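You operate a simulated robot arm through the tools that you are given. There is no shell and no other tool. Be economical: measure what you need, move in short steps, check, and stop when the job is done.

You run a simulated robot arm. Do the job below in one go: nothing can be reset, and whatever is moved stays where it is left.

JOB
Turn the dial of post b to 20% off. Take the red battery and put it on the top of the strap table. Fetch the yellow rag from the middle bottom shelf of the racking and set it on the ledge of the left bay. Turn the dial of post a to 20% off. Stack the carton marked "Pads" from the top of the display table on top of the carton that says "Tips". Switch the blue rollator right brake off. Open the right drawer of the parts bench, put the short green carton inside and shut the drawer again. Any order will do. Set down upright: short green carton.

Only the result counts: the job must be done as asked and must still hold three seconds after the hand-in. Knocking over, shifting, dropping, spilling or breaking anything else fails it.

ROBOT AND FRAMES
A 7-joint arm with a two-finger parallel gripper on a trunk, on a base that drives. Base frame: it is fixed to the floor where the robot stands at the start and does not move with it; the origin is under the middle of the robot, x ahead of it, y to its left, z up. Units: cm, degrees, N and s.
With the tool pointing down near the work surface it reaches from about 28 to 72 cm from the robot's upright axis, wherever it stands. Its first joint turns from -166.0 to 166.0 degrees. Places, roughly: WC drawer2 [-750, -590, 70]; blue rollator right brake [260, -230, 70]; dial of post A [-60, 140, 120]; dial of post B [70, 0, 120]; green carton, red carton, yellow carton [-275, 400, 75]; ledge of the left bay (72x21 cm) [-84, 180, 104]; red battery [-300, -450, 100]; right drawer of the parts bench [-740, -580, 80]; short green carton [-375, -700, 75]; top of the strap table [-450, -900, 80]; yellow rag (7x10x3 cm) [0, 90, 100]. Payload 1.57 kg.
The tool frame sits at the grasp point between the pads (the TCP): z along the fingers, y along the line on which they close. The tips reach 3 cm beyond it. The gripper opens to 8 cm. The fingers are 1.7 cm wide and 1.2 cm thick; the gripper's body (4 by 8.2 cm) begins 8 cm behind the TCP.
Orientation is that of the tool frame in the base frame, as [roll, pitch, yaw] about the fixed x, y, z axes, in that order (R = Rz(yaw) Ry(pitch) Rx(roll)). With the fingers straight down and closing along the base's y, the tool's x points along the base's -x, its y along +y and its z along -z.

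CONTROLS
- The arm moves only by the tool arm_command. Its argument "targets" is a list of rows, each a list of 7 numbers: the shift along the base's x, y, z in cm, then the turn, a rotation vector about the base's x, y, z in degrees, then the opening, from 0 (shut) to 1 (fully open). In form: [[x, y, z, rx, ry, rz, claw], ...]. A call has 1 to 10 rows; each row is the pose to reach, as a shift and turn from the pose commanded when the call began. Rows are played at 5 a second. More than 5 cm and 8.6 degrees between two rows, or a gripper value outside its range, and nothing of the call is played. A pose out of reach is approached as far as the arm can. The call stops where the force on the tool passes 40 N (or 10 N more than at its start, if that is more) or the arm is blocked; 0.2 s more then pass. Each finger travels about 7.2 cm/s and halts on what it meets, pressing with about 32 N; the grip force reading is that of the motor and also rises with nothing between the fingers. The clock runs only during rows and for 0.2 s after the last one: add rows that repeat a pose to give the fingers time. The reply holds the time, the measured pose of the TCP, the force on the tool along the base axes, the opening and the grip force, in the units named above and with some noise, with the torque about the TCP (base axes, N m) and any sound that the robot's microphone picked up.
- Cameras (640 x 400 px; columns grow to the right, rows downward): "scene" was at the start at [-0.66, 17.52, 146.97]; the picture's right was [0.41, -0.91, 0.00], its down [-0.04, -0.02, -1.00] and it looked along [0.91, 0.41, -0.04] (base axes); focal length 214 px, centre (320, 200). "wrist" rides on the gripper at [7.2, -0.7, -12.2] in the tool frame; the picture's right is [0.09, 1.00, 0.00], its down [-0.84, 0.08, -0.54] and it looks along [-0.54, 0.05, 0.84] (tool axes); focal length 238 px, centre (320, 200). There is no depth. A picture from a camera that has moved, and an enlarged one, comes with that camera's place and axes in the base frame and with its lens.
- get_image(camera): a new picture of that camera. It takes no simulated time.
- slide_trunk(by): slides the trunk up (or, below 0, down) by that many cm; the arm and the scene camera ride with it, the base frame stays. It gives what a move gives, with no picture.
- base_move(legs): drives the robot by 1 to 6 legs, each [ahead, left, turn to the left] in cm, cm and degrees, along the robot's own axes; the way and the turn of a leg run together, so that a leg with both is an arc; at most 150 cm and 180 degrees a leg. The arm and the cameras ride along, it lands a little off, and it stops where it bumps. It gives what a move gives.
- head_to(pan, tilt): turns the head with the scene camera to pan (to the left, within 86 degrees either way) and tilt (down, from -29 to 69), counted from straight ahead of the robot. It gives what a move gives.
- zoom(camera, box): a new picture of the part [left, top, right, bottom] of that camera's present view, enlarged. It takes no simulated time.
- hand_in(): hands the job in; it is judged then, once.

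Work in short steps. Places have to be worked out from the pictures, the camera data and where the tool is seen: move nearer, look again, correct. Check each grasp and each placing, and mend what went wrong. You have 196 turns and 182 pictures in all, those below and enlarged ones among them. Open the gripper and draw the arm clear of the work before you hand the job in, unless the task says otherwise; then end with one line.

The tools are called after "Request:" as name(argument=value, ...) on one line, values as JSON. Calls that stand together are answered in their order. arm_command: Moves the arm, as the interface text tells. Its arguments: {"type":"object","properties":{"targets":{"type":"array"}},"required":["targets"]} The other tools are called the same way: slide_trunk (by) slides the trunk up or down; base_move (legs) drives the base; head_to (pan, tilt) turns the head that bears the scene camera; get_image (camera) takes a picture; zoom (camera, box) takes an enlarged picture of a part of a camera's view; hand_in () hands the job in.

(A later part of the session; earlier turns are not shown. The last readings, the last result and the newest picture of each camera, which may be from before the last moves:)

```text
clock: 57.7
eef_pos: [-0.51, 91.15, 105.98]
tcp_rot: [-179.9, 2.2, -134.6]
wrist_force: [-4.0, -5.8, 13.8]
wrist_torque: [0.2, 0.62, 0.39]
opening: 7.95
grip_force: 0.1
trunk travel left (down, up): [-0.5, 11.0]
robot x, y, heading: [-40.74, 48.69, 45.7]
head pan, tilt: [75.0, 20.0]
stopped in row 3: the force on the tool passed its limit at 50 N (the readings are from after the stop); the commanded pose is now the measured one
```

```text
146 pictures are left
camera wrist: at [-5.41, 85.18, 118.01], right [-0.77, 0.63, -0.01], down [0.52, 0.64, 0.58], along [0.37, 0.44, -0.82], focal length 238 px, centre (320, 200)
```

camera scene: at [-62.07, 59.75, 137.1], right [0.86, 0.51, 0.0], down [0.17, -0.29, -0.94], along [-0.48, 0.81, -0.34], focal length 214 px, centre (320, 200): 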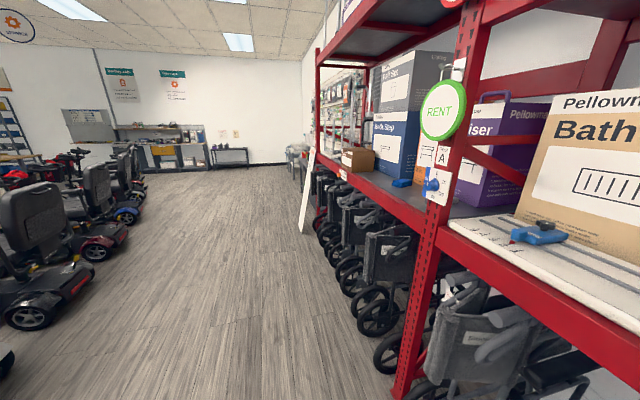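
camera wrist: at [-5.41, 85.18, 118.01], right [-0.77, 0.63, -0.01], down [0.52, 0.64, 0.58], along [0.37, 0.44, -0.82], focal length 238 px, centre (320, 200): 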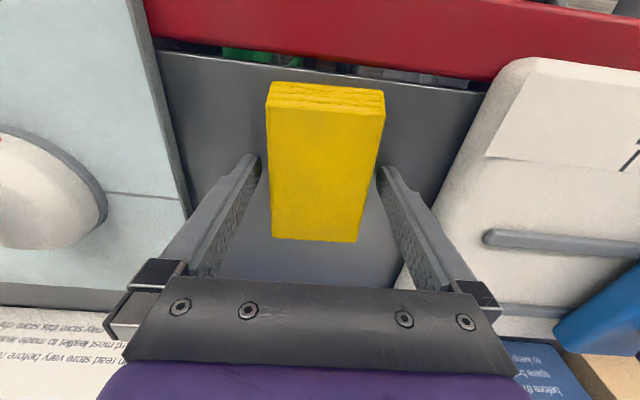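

Stopped again at the same height with the rag clear between the fingers, so the tips are on the shelf. Close fully here and lift only 2 cm slowly, then look.

Request:
arm_command(targets=[[0, 0, 0.1, 0, 0, 0, 0.6], [0, 0, 0.1, 0, 0, 0, 0.2], [0, 0, 0.1, 0, 0, 0, 0], [0, 0, 0.1, 0, 0, 0, 0], [0, 0, 0.1, 0, 0, 0, 0]])

Request:
zoom(camera="wrist", box=[200, 60, 440, 280])

Request:
arm_command(targets=[[0, 0, 0.5, 0, 0, 0, 0], [0, 0, 1, 0, 0, 0, 0], [0, 0, 1.5, 0, 0, 0, 0], [0, 0, 2, 0, 0, 0, 0], [0, 0, 2, 0, 0, 0, 0]])

Request:
get_image(camera="wrist")

```text
clock: 58.9
eef_pos: [-0.67, 91.24, 106.2]
tcp_rot: [-180.0, 2.3, -134.6]
wrist_force: [-8.2, 11.0, 23.7]
wrist_torque: [0.8, 0.95, -0.14]
opening: 6.41
grip_force: 31.5
trunk travel left (down, up): [-0.5, 11.0]
robot x, y, heading: [-40.62, 48.32, 45.5]
head pan, tilt: [75.0, 20.0]
```

```text
1.82 times, centred on (320, 170) of wrist
camera zoom: at [-5.54, 85.41, 118.0], right [-0.77, 0.63, -0.01], down [0.52, 0.64, 0.58], along [0.37, 0.44, -0.82], focal length 433 px, centre (320, 254)
```

zoom: 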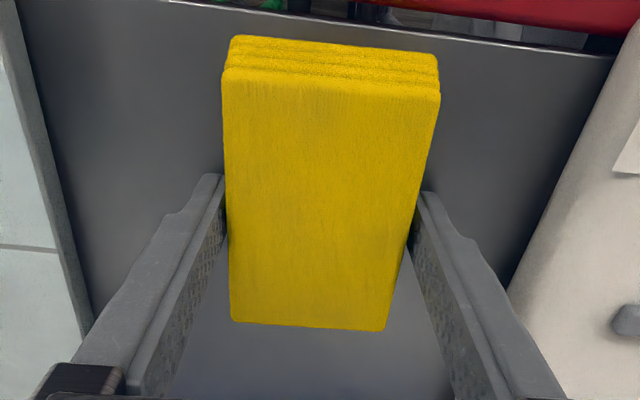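

```text
clock: 60.1
eef_pos: [-0.47, 91.28, 108.01]
tcp_rot: [-179.7, 2.1, -134.7]
wrist_force: [-0.2, 0.5, -0.8]
wrist_torque: [0.0, 0.0, -0.03]
opening: 6.38
grip_force: 32.2
trunk travel left (down, up): [-0.5, 11.0]
robot x, y, heading: [-41.09, 48.32, 45.5]
head pan, tilt: [75.0, 20.0]
```

```text
144 pictures are left
camera wrist: at [-5.28, 85.38, 119.87], right [-0.77, 0.63, -0.01], down [0.52, 0.64, 0.57], along [0.37, 0.44, -0.82], focal length 238 px, centre (320, 200)
```

wrist: 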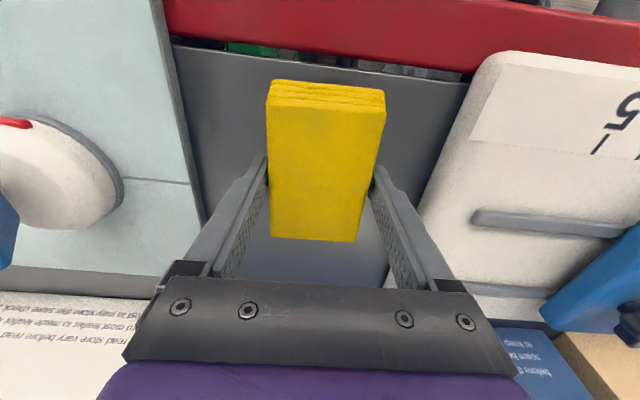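

Rag is now held and lifted. I raise it with the trunk instead of the arm, to avoid jerks, then check.

Request:
slide_trunk(by=10)

Request:
arm_command(targets=[[-1.5, -1.5, 0, 0, 0, 0, 0], [-3, -3, 0, 0, 0, 0, 0], [-4.5, -4.5, 0, 0, 0, 0, 0], [-6, -6, 0, 0, 0, 0, 0], [-7.5, -7.5, 0, 0, 0, 0, 0], [-9, -9, 0, 0, 0, 0, 0], [-10.5, -10.5, 0, 0, 0, 0, 0], [-12, -12, 0, 0, 0, 0, 0], [-12, -12, 0, 0, 0, 0, 0]])

Request:
get_image(camera="wrist")

```text
clock: 61.5
eef_pos: [-0.4, 91.42, 117.96]
tcp_rot: [-179.8, 2.1, -134.6]
wrist_force: [-0.2, 0.4, -0.3]
wrist_torque: [-0.01, -0.01, 0.0]
opening: 6.4
grip_force: 31.8
trunk travel left (down, up): [-10.5, 1.0]
robot x, y, heading: [-40.85, 48.92, 45.6]
head pan, tilt: [75.0, 20.0]
```

```text
clock: 63.5
eef_pos: [-12.58, 79.22, 117.95]
tcp_rot: [-179.9, 2.1, -134.7]
wrist_force: [-0.7, -0.2, -0.3]
wrist_torque: [-0.03, 0.01, 0.01]
opening: 6.35
grip_force: 32.0
trunk travel left (down, up): [-10.5, 1.0]
robot x, y, heading: [-41.25, 48.73, 45.6]
head pan, tilt: [75.0, 20.0]
```

```text
143 pictures are left
camera wrist: at [-17.37, 73.37, 129.91], right [-0.77, 0.63, -0.01], down [0.52, 0.64, 0.57], along [0.37, 0.44, -0.82], focal length 238 px, centre (320, 200)
```

wrist: 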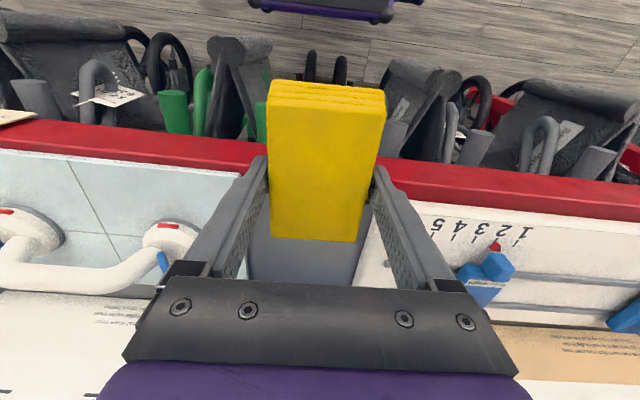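

Rag held firmly. Back off and drive left to the left bay.

Request:
base_move(legs=[[-25, 0, 0], [0, 118, 0]])

Request:
get_image(camera="wrist")

Request:
head_to(pan=35, tilt=20)

Request:
get_image(camera="scene")

```text
clock: 76.2
eef_pos: [-113.39, 142.06, 117.95]
tcp_rot: [-179.7, 2.1, -134.0]
wrist_force: [0.6, -0.8, -1.3]
wrist_torque: [0.0, 0.01, -0.01]
opening: 6.38
grip_force: 32.2
trunk travel left (down, up): [-10.5, 1.0]
robot x, y, heading: [-141.66, 110.74, 45.9]
head pan, tilt: [75.0, 20.0]
```

```text
142 pictures are left
camera wrist: at [-118.06, 136.15, 129.9], right [-0.78, 0.63, -0.01], down [0.51, 0.64, 0.57], along [0.36, 0.44, -0.82], focal length 238 px, centre (320, 200)
```

wrist: 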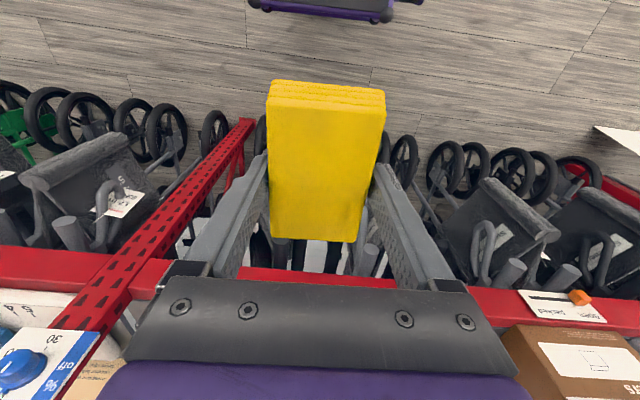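

```text
clock: 77.3
eef_pos: [-113.25, 142.18, 117.79]
tcp_rot: [-179.8, 2.0, -134.0]
wrist_force: [0.4, -0.1, -0.1]
wrist_torque: [0.04, 0.0, -0.01]
opening: 6.36
grip_force: 32.5
trunk travel left (down, up): [-10.5, 1.0]
robot x, y, heading: [-141.82, 111.17, 46.2]
head pan, tilt: [35.0, 20.0]
```

```text
141 pictures are left
camera scene: at [-159.3, 123.22, 147.16], right [0.99, 0.16, 0.0], down [0.05, -0.33, -0.94], along [-0.15, 0.93, -0.34], focal length 214 px, centre (320, 200)
```

scene: 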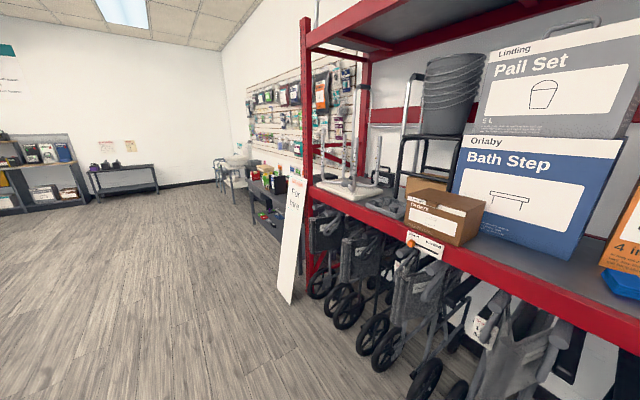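

The free front strip of the left bay lies between post A and the brown box, in front of the boxes. I drive left 20 more and ahead 24, then look down.

Request:
base_move(legs=[[0, 20, -1], [24, 0, 0]])

Request:
get_image(camera="scene")

Request:
get_image(camera="wrist")

```text
clock: 81.2
eef_pos: [-110.95, 172.76, 117.96]
tcp_rot: [-179.8, 2.0, -134.4]
wrist_force: [0.0, 0.2, 0.0]
wrist_torque: [-0.01, 0.0, 0.01]
opening: 6.39
grip_force: 32.1
trunk travel left (down, up): [-10.5, 1.0]
robot x, y, heading: [-139.61, 141.89, 45.7]
head pan, tilt: [35.0, 20.0]
```

```text
140 pictures are left
camera scene: at [-157.05, 154.23, 147.16], right [0.99, 0.15, 0.0], down [0.05, -0.33, -0.94], along [-0.14, 0.93, -0.34], focal length 214 px, centre (320, 200)
```

scene: 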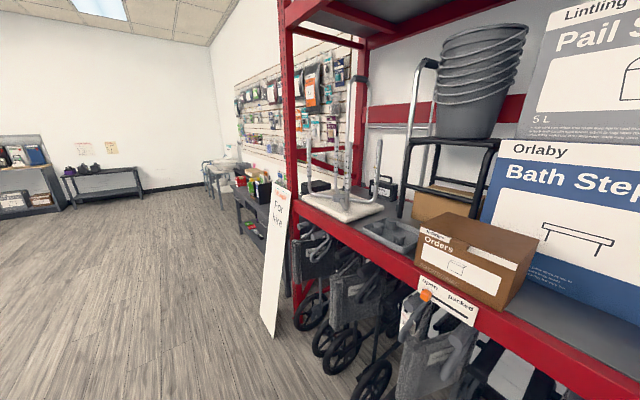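

```text
139 pictures are left
camera wrist: at [-115.7, 166.79, 129.92], right [-0.77, 0.63, -0.01], down [0.52, 0.64, 0.57], along [0.37, 0.44, -0.82], focal length 238 px, centre (320, 200)
```

wrist: 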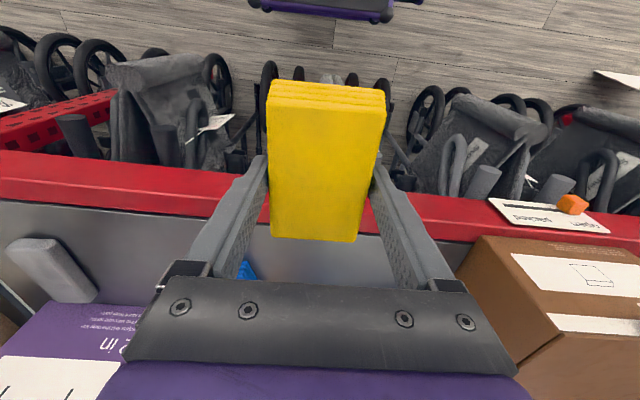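

Target for the rag: (−101.8, 190.9) between the blue item and the brown box. I move in at height and look before descending.

Request:
arm_command(targets=[[1.5, 3, 0, 0, 0, 0, 0], [3, 6, 0, 0, 0, 0, 0], [4.5, 9, 0, 0, 0, 0, 0], [6, 12, 0, 0, 0, 0, 0], [7.5, 15, 0, 0, 0, 0, 0], [9.1, 18.1, 0, 0, 0, 0, 0], [9.1, 18.1, -1.5, 0, 0, 0, 0], [9.1, 18.1, -3, 0, 0, 0, 0], [9.1, 18.1, -5, 0, 0, 0, 0], [9.1, 18.1, -5, 0, 0, 0, 0]])

Request:
get_image(camera="wrist")

Request:
get_image(camera="scene")

```text
clock: 83.4
eef_pos: [-101.78, 190.69, 112.88]
tcp_rot: [-179.9, 2.2, -134.5]
wrist_force: [-0.9, 0.1, -0.5]
wrist_torque: [0.0, 0.0, 0.0]
opening: 6.35
grip_force: 31.7
trunk travel left (down, up): [-10.5, 1.0]
robot x, y, heading: [-139.15, 141.8, 45.7]
head pan, tilt: [35.0, 20.0]
```

```text
138 pictures are left
camera wrist: at [-106.6, 184.78, 124.82], right [-0.77, 0.63, -0.01], down [0.52, 0.64, 0.57], along [0.37, 0.44, -0.82], focal length 238 px, centre (320, 200)
```

wrist: 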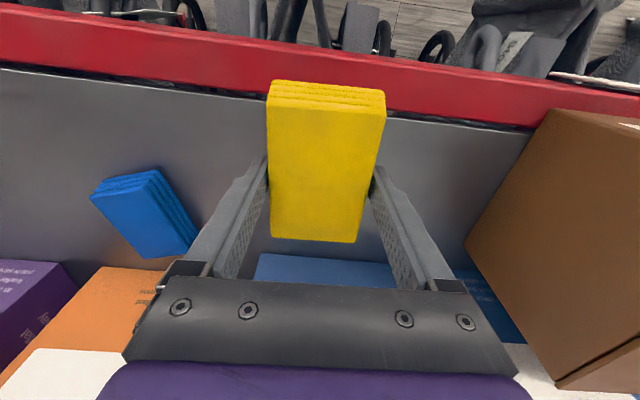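

```text
137 pictures are left
camera scene: at [-154.1, 154.22, 147.1], right [0.99, -0.16, 0.0], down [-0.06, -0.34, -0.94], along [0.15, 0.93, -0.34], focal length 214 px, centre (320, 200)
```

scene: 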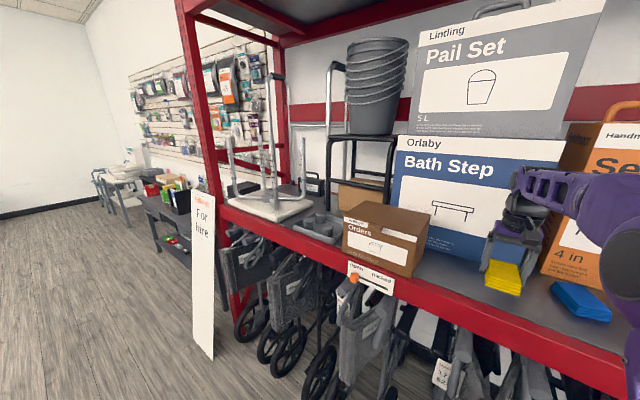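

Clear spot under the rag. Lower until near contact (z≈106.3) and release.

Request:
arm_command(targets=[[0, 0, -2, 0, 0, 0, 0], [0, 0, -4, 0, 0, 0, 0], [0, 0, -5.5, 0, 0, 0, 0], [0, 0, -6.2, 0, 0, 0, 0], [0, 0, -6.6, 0, 0, 0, 0], [0, 0, -6.6, 0, 0, 0, 0]])

Request:
get_image(camera="wrist")

```text
clock: 84.8
eef_pos: [-101.92, 190.81, 106.33]
tcp_rot: [-179.7, 2.1, -134.5]
wrist_force: [-0.1, 0.0, -0.8]
wrist_torque: [0.0, 0.0, -0.01]
opening: 6.39
grip_force: 31.8
trunk travel left (down, up): [-10.5, 1.0]
robot x, y, heading: [-139.57, 141.94, 45.6]
head pan, tilt: [35.0, 20.0]
```

```text
136 pictures are left
camera wrist: at [-106.69, 184.89, 118.3], right [-0.77, 0.63, -0.01], down [0.52, 0.64, 0.57], along [0.37, 0.44, -0.82], focal length 238 px, centre (320, 200)
```

wrist: 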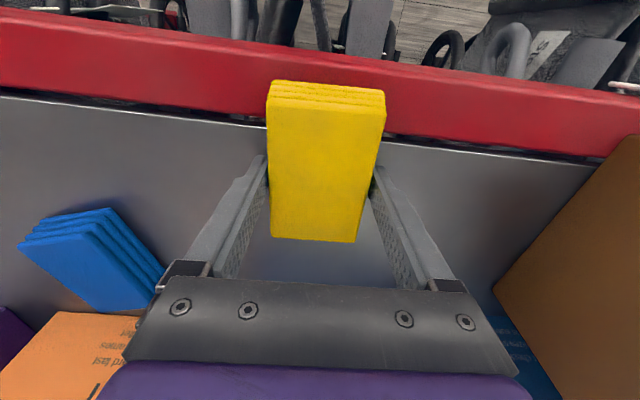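

The rag's front would overhang the beam lip; I shift it 5 cm deeper onto the shelf and continue down gently.

Request:
arm_command(targets=[[0, 0, 2, 0, 0, 0, 0], [1.7, 1.7, 2, 0, 0, 0, 0], [3.5, 3.5, 2, 0, 0, 0, 0], [3.5, 3.5, 1, 0, 0, 0, 0], [3.5, 3.5, 0.3, 0, 0, 0, 0], [3.5, 3.5, -0.2, 0, 0, 0, 0], [3.5, 3.5, -0.5, 0, 0, 0, 0], [3.5, 3.5, -0.5, 0, 0, 0, 0]])

Request:
get_image(camera="wrist")

```text
clock: 86.6
eef_pos: [-98.34, 194.25, 106.16]
tcp_rot: [-179.9, 2.3, -134.5]
wrist_force: [-1.9, -1.8, 17.0]
wrist_torque: [0.31, 0.59, -0.02]
opening: 6.4
grip_force: 31.5
trunk travel left (down, up): [-10.5, 1.0]
robot x, y, heading: [-139.73, 141.41, 45.6]
head pan, tilt: [35.0, 20.0]
```

```text
135 pictures are left
camera wrist: at [-103.18, 188.27, 117.99], right [-0.77, 0.63, -0.01], down [0.51, 0.64, 0.58], along [0.37, 0.44, -0.82], focal length 238 px, centre (320, 200)
```

wrist: 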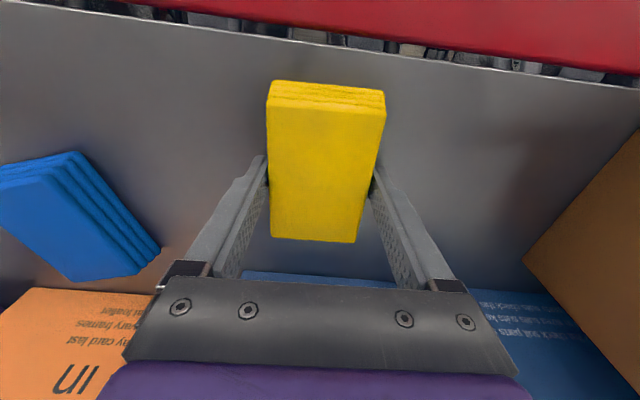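

Rag rests on the shelf (17 N up). Release and rise.

Request:
arm_command(targets=[[0, 0, 0.1, 0, 0, 0, 0.9], [0, 0, 0.1, 0, 0, 0, 1], [0, 0, 0.1, 0, 0, 0, 1], [0, 0, 2, 0, 0, 0, 1], [0, 0, 5, 0, 0, 0, 1], [0, 0, 9, 0, 0, 0, 1], [-3, -3, 11, 0, 0, 0, 1], [-6, -6, 13, 0, 0, 0, 1], [-9, -9, 15, 0, 0, 0, 1], [-12, -12, 15, 0, 0, 0, 1]])

Request:
get_image(camera="wrist")

```text
clock: 88.8
eef_pos: [-110.56, 181.78, 120.78]
tcp_rot: [-179.8, 2.0, -134.5]
wrist_force: [0.2, 0.7, -0.4]
wrist_torque: [0.01, 0.0, 0.02]
opening: 8.02
grip_force: 0.1
trunk travel left (down, up): [-10.5, 1.0]
robot x, y, heading: [-139.3, 141.76, 45.9]
head pan, tilt: [35.0, 20.0]
```

```text
134 pictures are left
camera wrist: at [-115.23, 175.89, 132.65], right [-0.77, 0.63, -0.01], down [0.52, 0.64, 0.57], along [0.37, 0.44, -0.82], focal length 238 px, centre (320, 200)
```

wrist: 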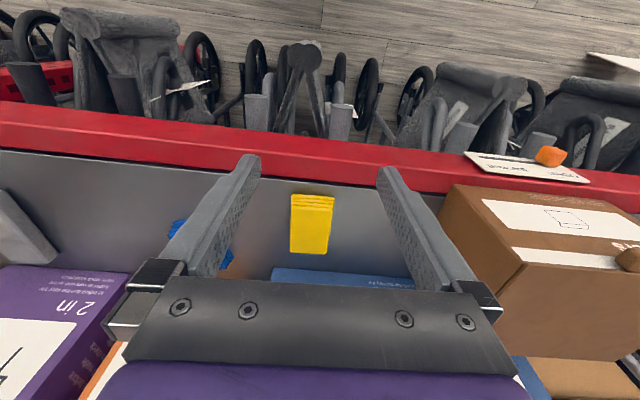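

Rag is placed on the ledge. Next dial A, triangulated earlier to about (−65, 131, 118). Lower the trunk, drive back and right to face it.

Request:
base_move(legs=[[-22, 0, 0], [0, -57, -0.6]])

Request:
slide_trunk(by=-10)

Request:
head_to(pan=75, tilt=20)

Request:
get_image(camera="wrist")

```text
clock: 96.0
eef_pos: [-85.93, 126.54, 120.62]
tcp_rot: [-179.8, 2.1, -134.9]
wrist_force: [0.0, -0.2, 0.6]
wrist_torque: [0.0, -0.01, 0.01]
opening: 8.0
grip_force: 0.0
trunk travel left (down, up): [-10.5, 1.0]
robot x, y, heading: [-115.25, 86.78, 45.1]
head pan, tilt: [35.0, 20.0]
```

```text
clock: 97.3
eef_pos: [-85.84, 126.58, 110.67]
tcp_rot: [-179.8, 2.2, -134.9]
wrist_force: [0.8, 0.6, 0.8]
wrist_torque: [-0.02, 0.0, 0.02]
opening: 8.03
grip_force: 0.1
trunk travel left (down, up): [-0.5, 11.0]
robot x, y, heading: [-115.35, 86.79, 45.3]
head pan, tilt: [35.0, 20.0]
```

```text
clock: 98.4
eef_pos: [-85.89, 126.66, 110.7]
tcp_rot: [-179.8, 2.0, -135.0]
wrist_force: [-1.1, 0.0, 0.9]
wrist_torque: [0.01, 0.0, -0.01]
opening: 8.0
grip_force: 0.1
trunk travel left (down, up): [-0.5, 11.0]
robot x, y, heading: [-115.18, 86.64, 45.3]
head pan, tilt: [75.0, 20.0]
```

```text
133 pictures are left
camera wrist: at [-90.67, 120.68, 122.67], right [-0.77, 0.64, -0.01], down [0.52, 0.63, 0.57], along [0.37, 0.44, -0.82], focal length 238 px, centre (320, 200)
```

wrist: 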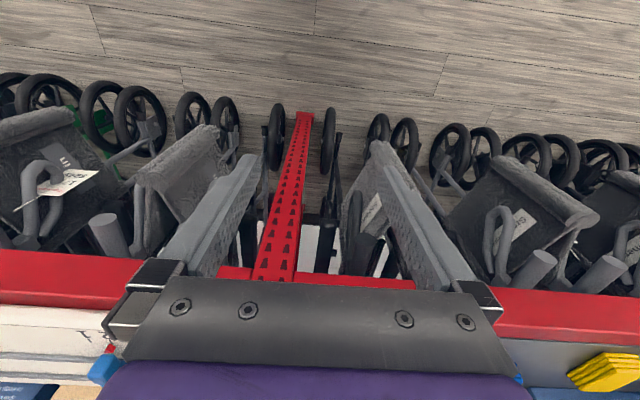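

I swing the tool to horizontal again in front of dial A at a standoff.

Request:
arm_command(targets=[[0.8, -0.8, 0.8, 6, -6, 0, 1], [1.6, -1.6, 1.6, 12, -12, 0, 1], [2.4, -2.4, 2.4, 18, -18, 0, 1], [3.2, -3.2, 3.2, 24, -24, 0, 1], [4, -4, 4, 30, -30, 0, 1], [4.8, -4.8, 4.8, 36, -36, 0, 1], [5.6, -5.6, 5.6, 42, -42, 0, 1], [6.4, -6.4, 6.4, 48, -48, 0, 1], [7.2, -7.2, 7.2, 54, -54, 0, 1], [7.8, -7.8, 7.5, 60, -60, 0, 1]])

Request:
get_image(camera="wrist")

```text
clock: 100.6
eef_pos: [-77.98, 118.84, 118.2]
tcp_rot: [-178.4, 87.0, -133.4]
wrist_force: [-0.1, 0.3, 0.2]
wrist_torque: [-0.03, -0.01, -0.05]
opening: 8.02
grip_force: 0.0
trunk travel left (down, up): [-0.5, 11.0]
robot x, y, heading: [-115.05, 86.85, 45.2]
head pan, tilt: [75.0, 20.0]
```

```text
132 pictures are left
camera wrist: at [-86.25, 109.49, 111.61], right [-0.71, 0.7, -0.09], down [-0.41, -0.3, 0.86], along [0.58, 0.65, 0.5], focal length 238 px, centre (320, 200)
```

wrist: 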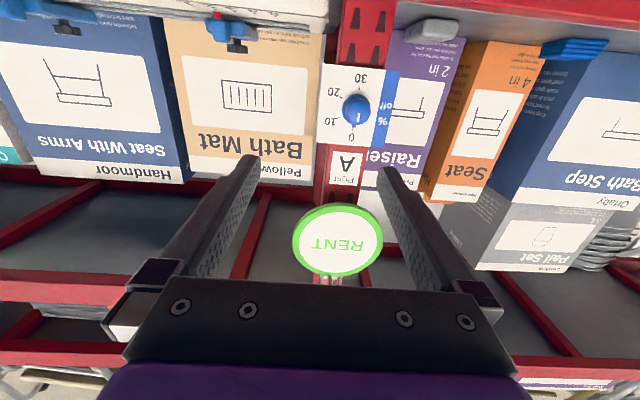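

Knob A is at ≈(−66.7, 136.5, 116.9), the RENT sign's lower rim at z≈128 – clear of the gripper. Pre-rotate −60°, shift left, then drive ahead 12.

Request:
arm_command(targets=[[-0.6, 0.6, 0, -6, -6, 0, 1], [-1.2, 1.2, 0, -12, -12, 0, 1], [-1.8, 1.8, 0, -18, -18, 0, 1], [-2.4, 2.4, 0, -24, -24, 0, 1], [-3, 3, 0, -30, -30, 0, 1], [-3.2, 3.2, 0, -36, -36, 0, 1], [-3.2, 3.2, 0, -42, -42, 0, 1], [-3.2, 3.2, 0, -42, -42, 0, 1]])

Request:
base_move(legs=[[13, 0, 0]])

Request:
get_image(camera="wrist")

```text
clock: 102.4
eef_pos: [-81.34, 121.95, 118.18]
tcp_rot: [-91.6, 30.3, -48.5]
wrist_force: [-0.7, -0.6, -0.4]
wrist_torque: [0.01, -0.01, 0.02]
opening: 7.99
grip_force: 0.1
trunk travel left (down, up): [-0.5, 11.0]
robot x, y, heading: [-115.18, 86.87, 45.0]
head pan, tilt: [75.0, 20.0]
```

```text
clock: 103.7
eef_pos: [-72.25, 131.21, 118.03]
tcp_rot: [-91.5, 30.5, -48.4]
wrist_force: [-0.4, 0.0, -0.1]
wrist_torque: [0.02, -0.02, -0.02]
opening: 8.01
grip_force: 0.1
trunk travel left (down, up): [-0.5, 11.0]
robot x, y, heading: [-105.89, 96.16, 45.1]
head pan, tilt: [75.0, 20.0]
```

```text
131 pictures are left
camera wrist: at [-76.76, 118.12, 115.39], right [-0.3, 0.3, -0.9], down [-0.91, 0.2, 0.37], along [0.29, 0.93, 0.21], focal length 238 px, centre (320, 200)
```

wrist: 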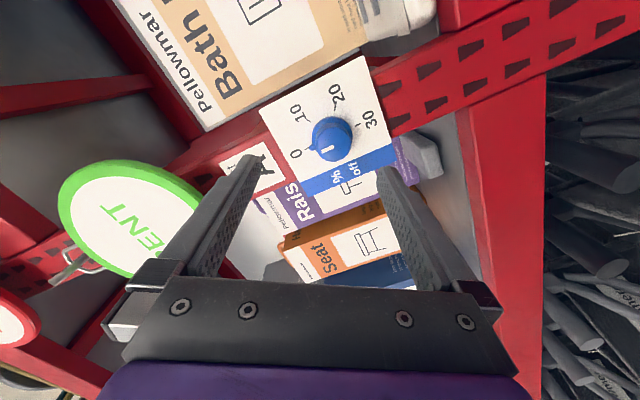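

Knob A at ≈(−65.9, 136.8, 116.9). I correct a ~3° tool misalignment and move to a near standoff on its axis.

Request:
arm_command(targets=[[1, 0.7, -0.6, 0.5, -0.5, 1.3, 1], [1.95, 1.3, -1.1, 0.9, -0.9, 2.6, 1], [1.95, 1.3, -1.1, 0.9, -0.9, 2.6, 1]])

Request:
get_image(camera="wrist")

```text
clock: 104.5
eef_pos: [-70.25, 132.51, 116.94]
tcp_rot: [-90.2, 30.5, -45.0]
wrist_force: [0.4, -0.4, 0.3]
wrist_torque: [-0.02, 0.01, 0.01]
opening: 8.0
grip_force: 0.2
trunk travel left (down, up): [-0.5, 11.0]
robot x, y, heading: [-105.87, 96.17, 45.2]
head pan, tilt: [75.0, 20.0]
```

```text
130 pictures are left
camera wrist: at [-74.17, 119.29, 113.98], right [-0.3, 0.3, -0.9], down [-0.92, 0.15, 0.36], along [0.25, 0.94, 0.23], focal length 238 px, centre (320, 200)
```

wrist: 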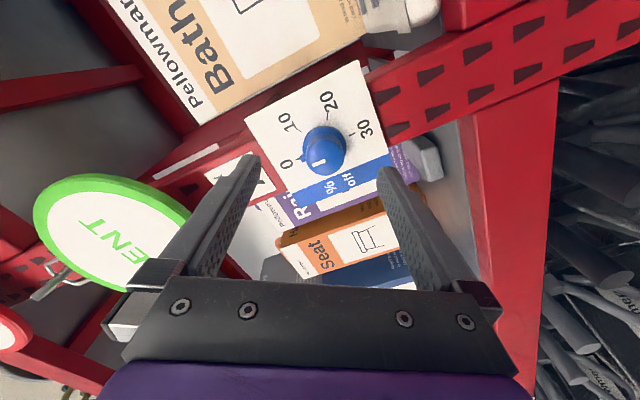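

Axis alignment is good. Advance 4.3 cm along the axis.

Request:
arm_command(targets=[[1, 1, 0, 0, 0, 0, 1], [2, 2, 0, 0, 0, 0, 1], [3.05, 3.05, 0, 0, 0, 0, 1], [3.05, 3.05, 0, 0, 0, 0, 1]])

Request:
get_image(camera="wrist")

```text
clock: 105.5
eef_pos: [-67.23, 135.72, 116.94]
tcp_rot: [-90.1, 30.6, -45.1]
wrist_force: [0.4, 1.1, 0.2]
wrist_torque: [0.01, -0.02, -0.01]
opening: 8.01
grip_force: 0.2
trunk travel left (down, up): [-0.5, 11.0]
robot x, y, heading: [-106.03, 95.85, 45.1]
head pan, tilt: [75.0, 20.0]
```

```text
129 pictures are left
camera wrist: at [-71.1, 122.43, 113.98], right [-0.3, 0.3, -0.9], down [-0.92, 0.15, 0.36], along [0.25, 0.94, 0.23], focal length 238 px, centre (320, 200)
```

wrist: 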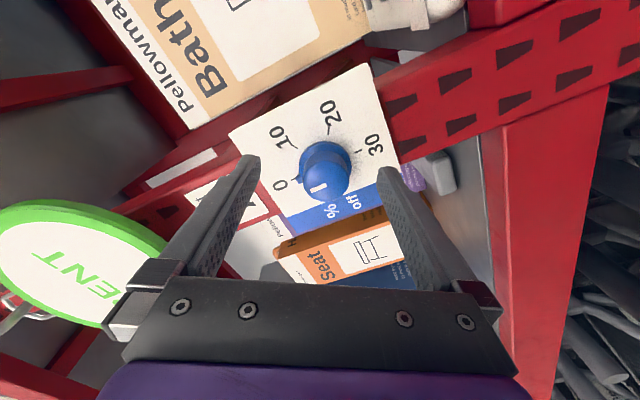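

About 1 cm more to match the depth used at B, then close.

Request:
arm_command(targets=[[0.7, 0.7, 0, 0, 0, 0, 1], [0.7, 0.7, 0, 0, 0, 0, 0.7], [0.7, 0.7, 0, 0, 0, 0, 0.4], [0.7, 0.7, 0, 0, 0, 0, 0.3], [0.7, 0.7, 0, 0, 0, 0, 0.3], [0.7, 0.7, 0, 0, 0, 0, 0.3]])

Request:
get_image(camera="wrist")

```text
clock: 106.9
eef_pos: [-66.47, 136.57, 116.79]
tcp_rot: [-90.3, 30.4, -45.1]
wrist_force: [-6.3, 1.1, -13.9]
wrist_torque: [-0.42, 0.19, 0.35]
opening: 3.79
grip_force: 8.4
trunk travel left (down, up): [-0.5, 11.0]
robot x, y, heading: [-106.06, 96.07, 45.2]
head pan, tilt: [75.0, 20.0]
```

```text
128 pictures are left
camera wrist: at [-70.39, 123.19, 113.79], right [-0.3, 0.3, -0.91], down [-0.92, 0.16, 0.36], along [0.25, 0.94, 0.23], focal length 238 px, centre (320, 200)
```

wrist: 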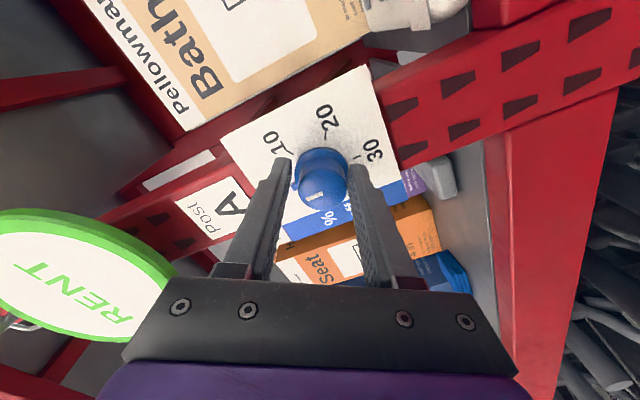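

The right finger pushes first; give it more time to settle and re-read.

Request:
arm_command(targets=[[0, 0, 0, 0, 0, 0, 0.2], [0, 0, 0, 0, 0, 0, 0.2], [0, 0, 0, 0, 0, 0, 0.2]])

Request:
zoom(camera="wrist", box=[220, 100, 420, 240])

```text
clock: 107.7
eef_pos: [-66.42, 136.57, 116.7]
tcp_rot: [-90.5, 30.3, -45.2]
wrist_force: [-10.6, 3.7, -20.5]
wrist_torque: [-0.55, 0.21, 0.63]
opening: 3.63
grip_force: 11.3
trunk travel left (down, up): [-0.5, 11.0]
robot x, y, heading: [-105.93, 96.12, 45.2]
head pan, tilt: [75.0, 20.0]
```

```text
2.86 times, centred on (320, 170) of wrist
camera zoom: at [-70.4, 123.24, 113.75], right [-0.31, 0.29, -0.91], down [-0.92, 0.16, 0.36], along [0.25, 0.94, 0.22], focal length 681 px, centre (320, 286)
```

zoom: 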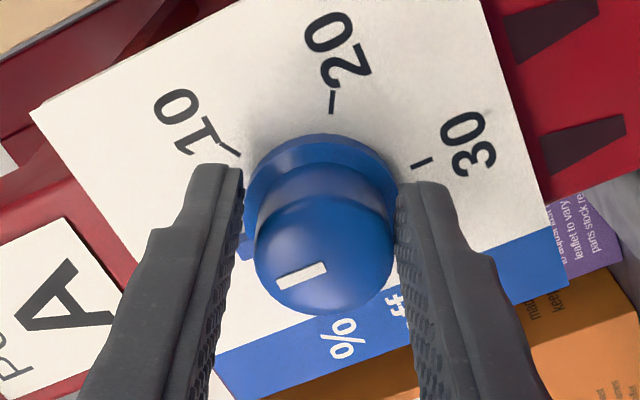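

Left finger has a ~2.5 mm gap. I ease open, shift 2.5 mm toward the right finger's side, and re-close.

Request:
arm_command(targets=[[0, 0, 0, 0, 0, 0, 0.7], [-0.1, 0.1, -0.3, 0, 0, 0, 0.7], [-0.1, 0.1, -0.3, 0, 0, 0, 0.4], [-0.1, 0.1, -0.3, 0, 0, 0, 0.3], [-0.1, 0.1, -0.3, 0, 0, 0, 0.3], [-0.1, 0.1, -0.3, 0, 0, 0, 0.3]])

Request:
zoom(camera="wrist", box=[220, 100, 420, 240])

```text
clock: 109.1
eef_pos: [-66.68, 136.49, 116.47]
tcp_rot: [-90.3, 30.5, -45.2]
wrist_force: [-1.1, 1.8, -4.7]
wrist_torque: [-0.07, -0.02, 0.13]
opening: 3.28
grip_force: 40.6
trunk travel left (down, up): [-0.5, 11.0]
robot x, y, heading: [-106.18, 95.79, 45.0]
head pan, tilt: [75.0, 20.0]
```

```text
2.86 times, centred on (320, 170) of wrist
camera zoom: at [-70.48, 123.25, 113.51], right [-0.3, 0.3, -0.9], down [-0.92, 0.16, 0.36], along [0.25, 0.94, 0.23], focal length 681 px, centre (320, 286)
```

zoom: 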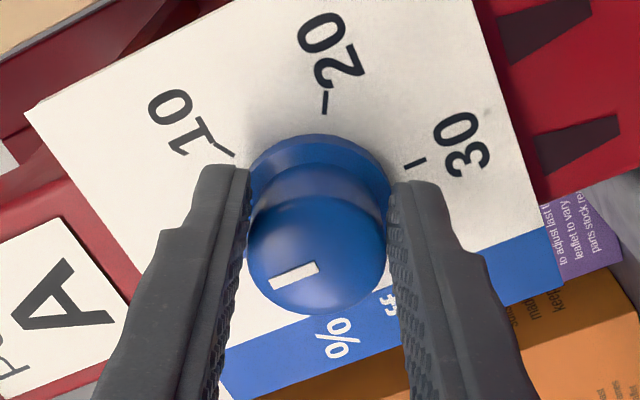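

Now both pads grip (40 N). Turn 60° clockwise.

Request:
arm_command(targets=[[0, 0, 0, 5.3, 5.3, 0, 0.2], [0, 0, 0, 10.6, 10.6, 0, 0.2], [0, 0, 0, 15.9, 15.9, 0, 0.2], [0, 0, 0, 21.2, 21.2, 0, 0.2], [0, 0, 0, 26.5, 26.5, 0, 0.2], [0, 0, 0, 31.8, 31.8, 0, 0.2], [0, 0, 0, 37.1, 37.1, 0, 0.2], [0, 0, 0, 42.4, 42.4, 0, 0.2], [0, 0, 0, 42.4, 42.4, 0, 0.2]])

Request:
get_image(camera="wrist")

```text
clock: 110.5
eef_pos: [-66.92, 136.91, 115.96]
tcp_rot: [-93.7, 72.7, -47.7]
wrist_force: [6.1, 12.7, -6.1]
wrist_torque: [0.08, -0.17, 0.13]
opening: 3.23
grip_force: 40.8
trunk travel left (down, up): [-0.5, 11.0]
robot x, y, heading: [-105.84, 96.02, 45.6]
head pan, tilt: [75.0, 20.0]
stopped in row 6: the force on the tool passed its limit at 41 N (the readings are from after the stop); the commanded pose is now the measured one
```

```text
125 pictures are left
camera wrist: at [-73.49, 126.14, 109.66], right [-0.67, 0.64, -0.38], down [-0.6, -0.15, 0.79], along [0.44, 0.75, 0.48], focal length 238 px, centre (320, 200)
```

wrist: 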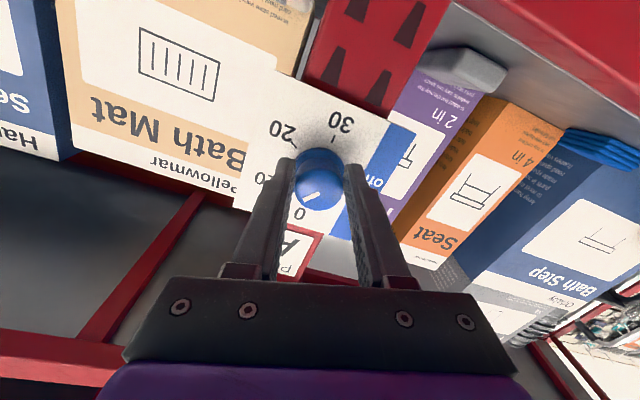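

The grip was a chord: the knob's centre is ~1.2 cm off in the tool's −x direction, so the turning built up force. I release, back off and re-measure from this new angle.

Request:
arm_command(targets=[[0, 0, 0, 0, 0, 0, 0.8], [0, 0, 0, 0, 0, 0, 1], [0, 0, 0, 0, 0, 0, 1], [-1.5, -1.5, 0, 0, 0, 0, 1], [-3, -3, 0, 0, 0, 0, 1], [-3, -3, 0, 0, 0, 0, 1]])

Request:
get_image(camera="wrist")

```text
clock: 111.9
eef_pos: [-70.01, 133.64, 116.23]
tcp_rot: [-92.8, 72.8, -47.1]
wrist_force: [0.8, -0.4, -0.1]
wrist_torque: [-0.01, -0.01, 0.04]
opening: 7.99
grip_force: 0.1
trunk travel left (down, up): [-0.5, 11.0]
robot x, y, heading: [-105.98, 96.31, 45.2]
head pan, tilt: [75.0, 20.0]
```

```text
124 pictures are left
camera wrist: at [-76.62, 122.95, 109.8], right [-0.66, 0.64, -0.38], down [-0.6, -0.15, 0.78], along [0.45, 0.75, 0.49], focal length 238 px, centre (320, 200)
```

wrist: 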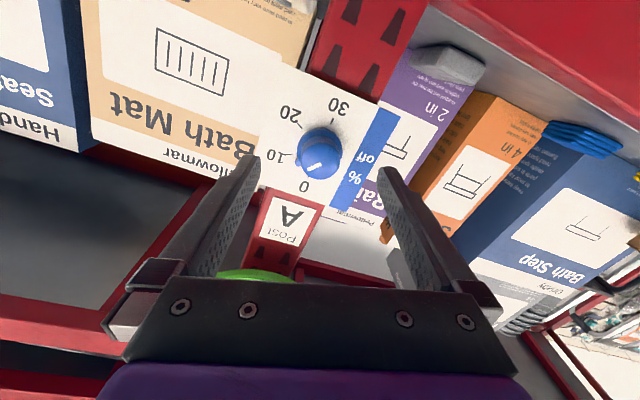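

Views disagree slightly in depth; I take a second picture with a pure sideways 6 cm shift for a clean baseline.

Request:
arm_command(targets=[[-2.1, 2.1, 0, 0, 0, 0, 1], [-4.2, 4.2, 0, 0, 0, 0, 1], [-4.2, 4.2, 0, 0, 0, 0, 1]])

Request:
zoom(camera="wrist", box=[200, 60, 440, 210])

```text
clock: 112.7
eef_pos: [-74.06, 138.15, 116.34]
tcp_rot: [-92.7, 72.8, -47.0]
wrist_force: [0.4, 0.3, 0.4]
wrist_torque: [-0.04, 0.0, 0.03]
opening: 7.99
grip_force: 0.0
trunk travel left (down, up): [-0.5, 11.0]
robot x, y, heading: [-105.86, 96.03, 45.1]
head pan, tilt: [75.0, 20.0]
```

```text
2.67 times, centred on (320, 135) of wrist
camera zoom: at [-80.61, 127.33, 109.88], right [-0.66, 0.64, -0.38], down [-0.6, -0.15, 0.78], along [0.45, 0.75, 0.49], focal length 636 px, centre (320, 373)
```

zoom: 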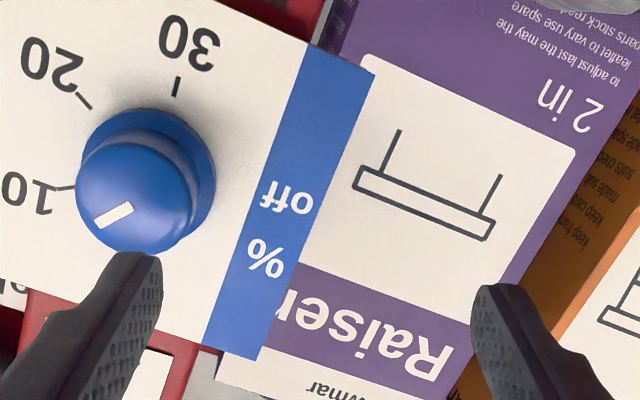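

Clean baseline puts knob A's face at (−65.7, 138.4, 117.0). I align to that axis and advance to depth.

Request:
arm_command(targets=[[2, -2, 0.3, 0, 0, 0, 1], [4.03, -4.03, 0.66, 0, 0, 0, 1], [5.3, -2.7, 0.66, 0, 0, 0, 1], [6.6, -1.4, 0.66, 0, 0, 0, 1], [7.2, -0.8, 0.66, 0, 0, 0, 1], [7.2, -0.8, 0.66, 0, 0, 0, 1]])

Request:
get_image(camera="wrist")

```text
clock: 114.1
eef_pos: [-66.96, 136.81, 116.7]
tcp_rot: [-92.8, 72.8, -47.1]
wrist_force: [0.7, -0.3, 0.7]
wrist_torque: [-0.04, -0.03, 0.03]
opening: 8.02
grip_force: 0.0
trunk travel left (down, up): [-0.5, 11.0]
robot x, y, heading: [-106.31, 96.17, 45.3]
head pan, tilt: [75.0, 20.0]
```

```text
122 pictures are left
camera wrist: at [-73.42, 126.14, 110.33], right [-0.66, 0.64, -0.38], down [-0.6, -0.15, 0.78], along [0.45, 0.75, 0.49], focal length 238 px, centre (320, 200)
```

wrist: 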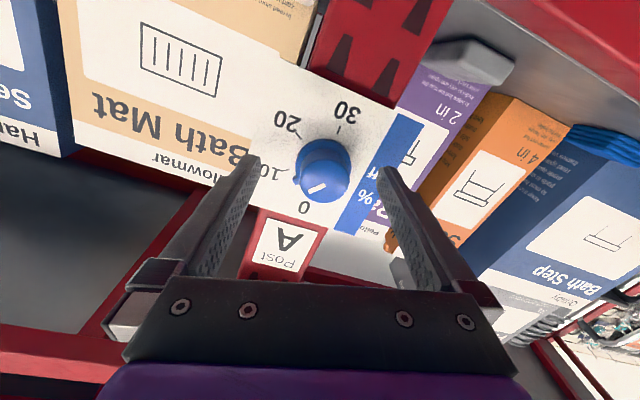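

On-axis now (face ≈1.5 cm beyond TCP). Go 1.2 cm further and close.

Request:
arm_command(targets=[[0.85, 0.85, 0.2, 0, 0, 0, 1], [0.85, 0.85, 0.2, 0, 0, 0, 1], [0.85, 0.85, 0.2, 0, 0, 0, 0.7], [0.85, 0.85, 0.2, 0, 0, 0, 0.4], [0.85, 0.85, 0.2, 0, 0, 0, 0.2], [0.85, 0.85, 0.2, 0, 0, 0, 0.2]])

Request:
zoom(camera="wrist", box=[220, 100, 420, 240])

```text
clock: 115.5
eef_pos: [-66.32, 137.89, 116.81]
tcp_rot: [-93.1, 72.7, -47.2]
wrist_force: [-9.5, 9.0, -5.4]
wrist_torque: [0.09, -0.11, 0.88]
opening: 4.15
grip_force: 44.8
trunk travel left (down, up): [-0.5, 11.0]
robot x, y, heading: [-105.76, 96.02, 45.4]
head pan, tilt: [75.0, 20.0]
```

```text
2.86 times, centred on (320, 170) of wrist
camera zoom: at [-72.75, 127.19, 110.48], right [-0.67, 0.64, -0.38], down [-0.6, -0.15, 0.78], along [0.44, 0.75, 0.49], focal length 681 px, centre (320, 286)
```

zoom: 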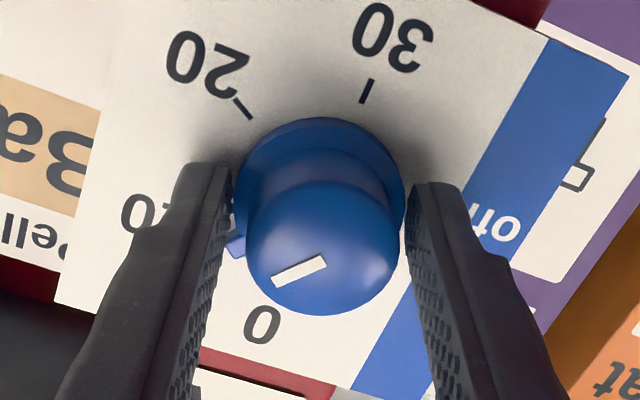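

Full-diameter grip (4.15). Turn 75° clockwise, easing the small side load.

Request:
arm_command(targets=[[-0.15, 0.15, -0.1, 5.9, 5.9, 0, 0.2], [-0.15, 0.15, -0.1, 11.8, 11.8, 0, 0.2], [-0.15, 0.15, -0.1, 17.7, 17.7, 0, 0.2], [-0.15, 0.15, -0.1, 23.6, 23.6, 0, 0.2], [-0.15, 0.15, -0.1, 29.5, 29.5, 0, 0.2], [-0.15, 0.15, -0.1, 35.4, 35.4, 0, 0.2], [-0.15, 0.15, -0.1, 41.3, 41.3, 0, 0.2], [-0.15, 0.15, -0.1, 47.2, 47.2, 0, 0.2], [-0.15, 0.15, -0.1, 53, 53, 0, 0.2], [-0.15, 0.15, -0.1, 53, 53, 0, 0.2]])

Request:
zoom(camera="wrist", box=[220, 80, 420, 240])

```text
clock: 117.7
eef_pos: [-66.42, 138.1, 116.99]
tcp_rot: [89.7, 32.2, 135.9]
wrist_force: [-11.3, 0.4, -9.9]
wrist_torque: [-0.13, 0.2, 0.0]
opening: 4.12
grip_force: 44.9
trunk travel left (down, up): [-0.5, 11.0]
robot x, y, heading: [-106.27, 96.07, 45.4]
head pan, tilt: [75.0, 20.0]
```

```text
2.50 times, centred on (320, 160) of wrist
camera zoom: at [-78.83, 133.3, 112.54], right [-0.44, 0.42, 0.79], down [0.1, -0.86, 0.51], along [0.89, 0.3, 0.33], focal length 596 px, centre (320, 300)
```

zoom: 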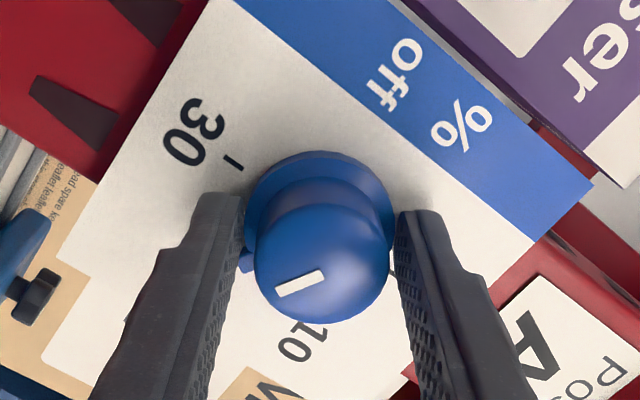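

Open and back off to read the pointer.

Request:
arm_command(targets=[[0, 0, 0, 0, 0, 0, 0.8], [0, 0, 0, 0, 0, 0, 1], [0, 0, 0, 0, 0, 0, 1], [-2, -2, 0, 0, 0, 0, 1], [-4, -4, 0, 0, 0, 0, 1], [-4, -4, 0, 0, 0, 0, 1]])

Request:
zoom(camera="wrist", box=[220, 60, 420, 220])

```text
clock: 119.1
eef_pos: [-70.17, 134.13, 117.03]
tcp_rot: [89.7, 32.2, 135.8]
wrist_force: [0.7, -0.1, -0.2]
wrist_torque: [-0.02, 0.0, 0.01]
opening: 8.01
grip_force: 0.1
trunk travel left (down, up): [-0.5, 11.0]
robot x, y, heading: [-106.19, 96.2, 45.3]
head pan, tilt: [75.0, 20.0]
```

```text
2.50 times, centred on (320, 140) of wrist
camera zoom: at [-82.62, 129.4, 112.56], right [-0.44, 0.42, 0.79], down [0.1, -0.85, 0.51], along [0.89, 0.3, 0.33], focal length 596 px, centre (320, 350)
```

zoom: 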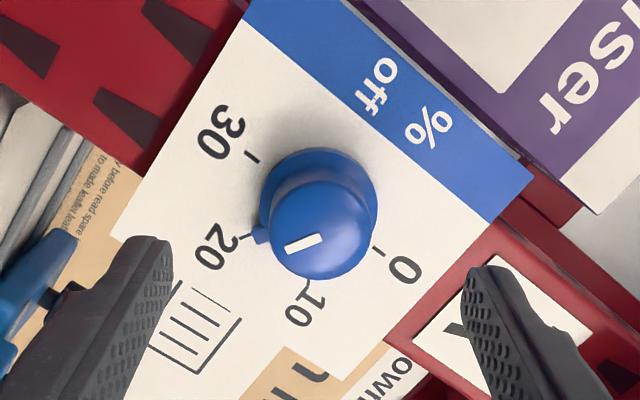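

Pointer is ~3° short of the 20 tick (117° turned in total). I regrip and add 2.7°.

Request:
arm_command(targets=[[2, 2, 0, 0, 0, 0, 1], [3.9, 3.9, 0, 0, 0, 0, 1], [3.9, 3.9, 0, 0, 0, 0, 0.7], [3.9, 3.9, 0, 0, 0, 0, 0.4], [3.9, 3.9, 0, 0, 0, 0, 0.2], [3.9, 3.9, 0, 0, 0, 0, 0.2], [3.9, 3.9, 0, 1, 1, 0, 0.2], [3.9, 3.9, 0, 2, 2, 0, 0.2], [3.9, 3.9, 0, 2, 2, 0, 0.2]])

Request:
arm_command(targets=[[0, 0, 0, 0, 0, 0, 0.8], [0, 0, 0, 0, 0, 0, 1], [0, 0, 0, 0, 0, 0, 1], [-2, -2, 0, 0, 0, 0, 1], [-4, -4, 0, 0, 0, 0, 1], [-4, -4, 0, 0, 0, 0, 1]])

Request:
zoom(camera="wrist", box=[220, 60, 420, 220])

```text
clock: 121.1
eef_pos: [-66.13, 137.91, 117.02]
tcp_rot: [89.4, 29.3, 135.5]
wrist_force: [8.4, 4.7, 11.3]
wrist_torque: [-0.1, 0.11, 0.62]
opening: 4.15
grip_force: 44.9
trunk travel left (down, up): [-0.5, 11.0]
robot x, y, heading: [-105.77, 96.03, 45.3]
head pan, tilt: [75.0, 20.0]
```

```text
clock: 122.5
eef_pos: [-70.19, 133.76, 117.0]
tcp_rot: [89.6, 29.4, 135.8]
wrist_force: [-0.3, 0.7, -0.2]
wrist_torque: [-0.01, 0.02, 0.03]
opening: 8.0
grip_force: 0.1
trunk travel left (down, up): [-0.5, 11.0]
robot x, y, heading: [-105.91, 95.4, 45.2]
head pan, tilt: [75.0, 20.0]
```

```text
2.50 times, centred on (320, 140) of wrist
camera zoom: at [-82.94, 129.2, 112.9], right [-0.41, 0.39, 0.82], down [0.12, -0.87, 0.47], along [0.9, 0.29, 0.31], focal length 596 px, centre (320, 350)
```

zoom: 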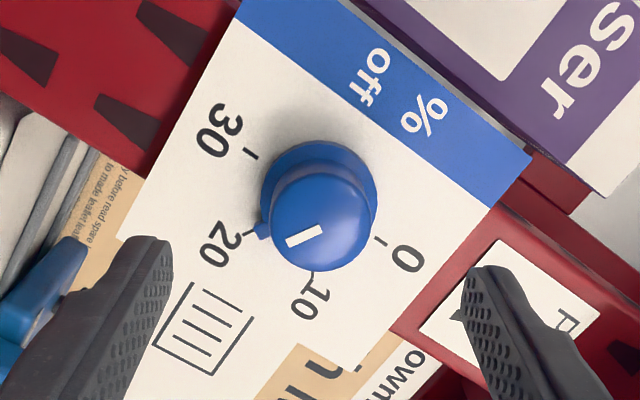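

I need a sharper reading; zoom tighter on the knob.

Request:
zoom(camera="wrist", box=[280, 90, 370, 180])

```text
4.44 times, centred on (325, 135) of wrist
camera zoom: at [-82.94, 129.2, 112.9], right [-0.41, 0.39, 0.82], down [0.12, -0.87, 0.47], along [0.9, 0.29, 0.31], focal length 1059 px, centre (298, 489)
```

zoom: 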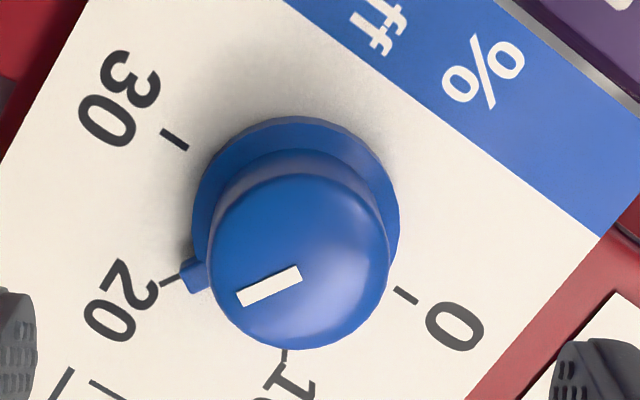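

Pointer sits at the 20 tick. Now go for the cartons on the display table. Back off and restore the tool to pointing down.

Request:
base_move(legs=[[-25, 0, 0]])

Request:
arm_command(targets=[[0, 0, 0, -5.3, -5.3, 0, 1], [0, 0, 0, -10.6, -10.6, 0, 1], [0, 0, 0, -15.9, -15.9, 0, 1], [0, 0, 0, -21.2, -21.2, 0, 1], [0, 0, 0, -26.5, -26.5, 0, 1], [0, 0, 0, -31.8, -31.8, 0, 1], [0, 0, 0, -37.1, -37.1, 0, 1], [0, 0, 0, -42.4, -42.4, 0, 1], [0, 0, 0, -42.4, -42.4, 0, 1]])

Request:
arm_command(targets=[[-0.7, -0.7, 0.5, -6, 6, 0, 1], [-1.4, -1.4, 1, -12, 12, 0, 1], [-2.1, -2.1, 2, -18, 18, 0, 1], [-2.8, -2.8, 3, -24, 24, 0, 1], [-3.5, -3.5, 4, -30, 30, 0, 1], [-4.2, -4.2, 5, -36, 36, 0, 1], [-5, -5, 6, -42, 42, 0, 1], [-5.7, -5.7, 7, -48, 48, 0, 1], [-6.4, -6.4, 8, -54, 54, 0, 1], [-7, -7, 9, -60, 60, 0, 1]])

Request:
head_to(pan=80, tilt=15)

Request:
get_image(camera="scene")

```text
clock: 124.3
eef_pos: [-87.61, 116.23, 116.91]
tcp_rot: [89.6, 29.4, 135.5]
wrist_force: [0.4, -0.1, -0.5]
wrist_torque: [-0.03, -0.01, 0.0]
opening: 8.0
grip_force: 0.2
trunk travel left (down, up): [-0.5, 11.0]
robot x, y, heading: [-123.56, 78.75, 44.9]
head pan, tilt: [75.0, 20.0]
```

```text
clock: 126.3
eef_pos: [-87.45, 116.22, 117.01]
tcp_rot: [129.9, 89.3, 175.6]
wrist_force: [1.1, -0.1, 0.7]
wrist_torque: [-0.03, -0.02, 0.01]
opening: 8.0
grip_force: 0.0
trunk travel left (down, up): [-0.5, 11.0]
robot x, y, heading: [-123.28, 78.84, 45.0]
head pan, tilt: [75.0, 20.0]
```

```text
clock: 128.5
eef_pos: [-94.61, 109.37, 126.0]
tcp_rot: [179.2, 4.6, -135.6]
wrist_force: [-1.3, -0.4, 0.1]
wrist_torque: [0.01, -0.01, 0.0]
opening: 8.0
grip_force: 0.2
trunk travel left (down, up): [-0.5, 11.0]
robot x, y, heading: [-123.49, 78.35, 44.9]
head pan, tilt: [75.0, 20.0]
```

```text
clock: 129.1
eef_pos: [-94.7, 109.33, 126.09]
tcp_rot: [179.3, 4.8, -135.6]
wrist_force: [-0.9, 0.8, -0.6]
wrist_torque: [0.0, -0.02, -0.02]
opening: 7.99
grip_force: 0.0
trunk travel left (down, up): [-0.5, 11.0]
robot x, y, heading: [-123.5, 78.48, 45.2]
head pan, tilt: [80.0, 15.0]
```

```text
116 pictures are left
camera scene: at [-144.99, 89.45, 137.91], right [0.82, 0.57, 0.0], down [0.15, -0.21, -0.97], along [-0.55, 0.79, -0.26], focal length 214 px, centre (320, 200)
```

scene: 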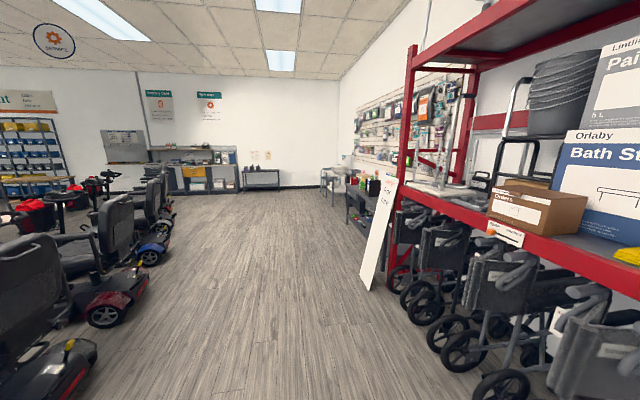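

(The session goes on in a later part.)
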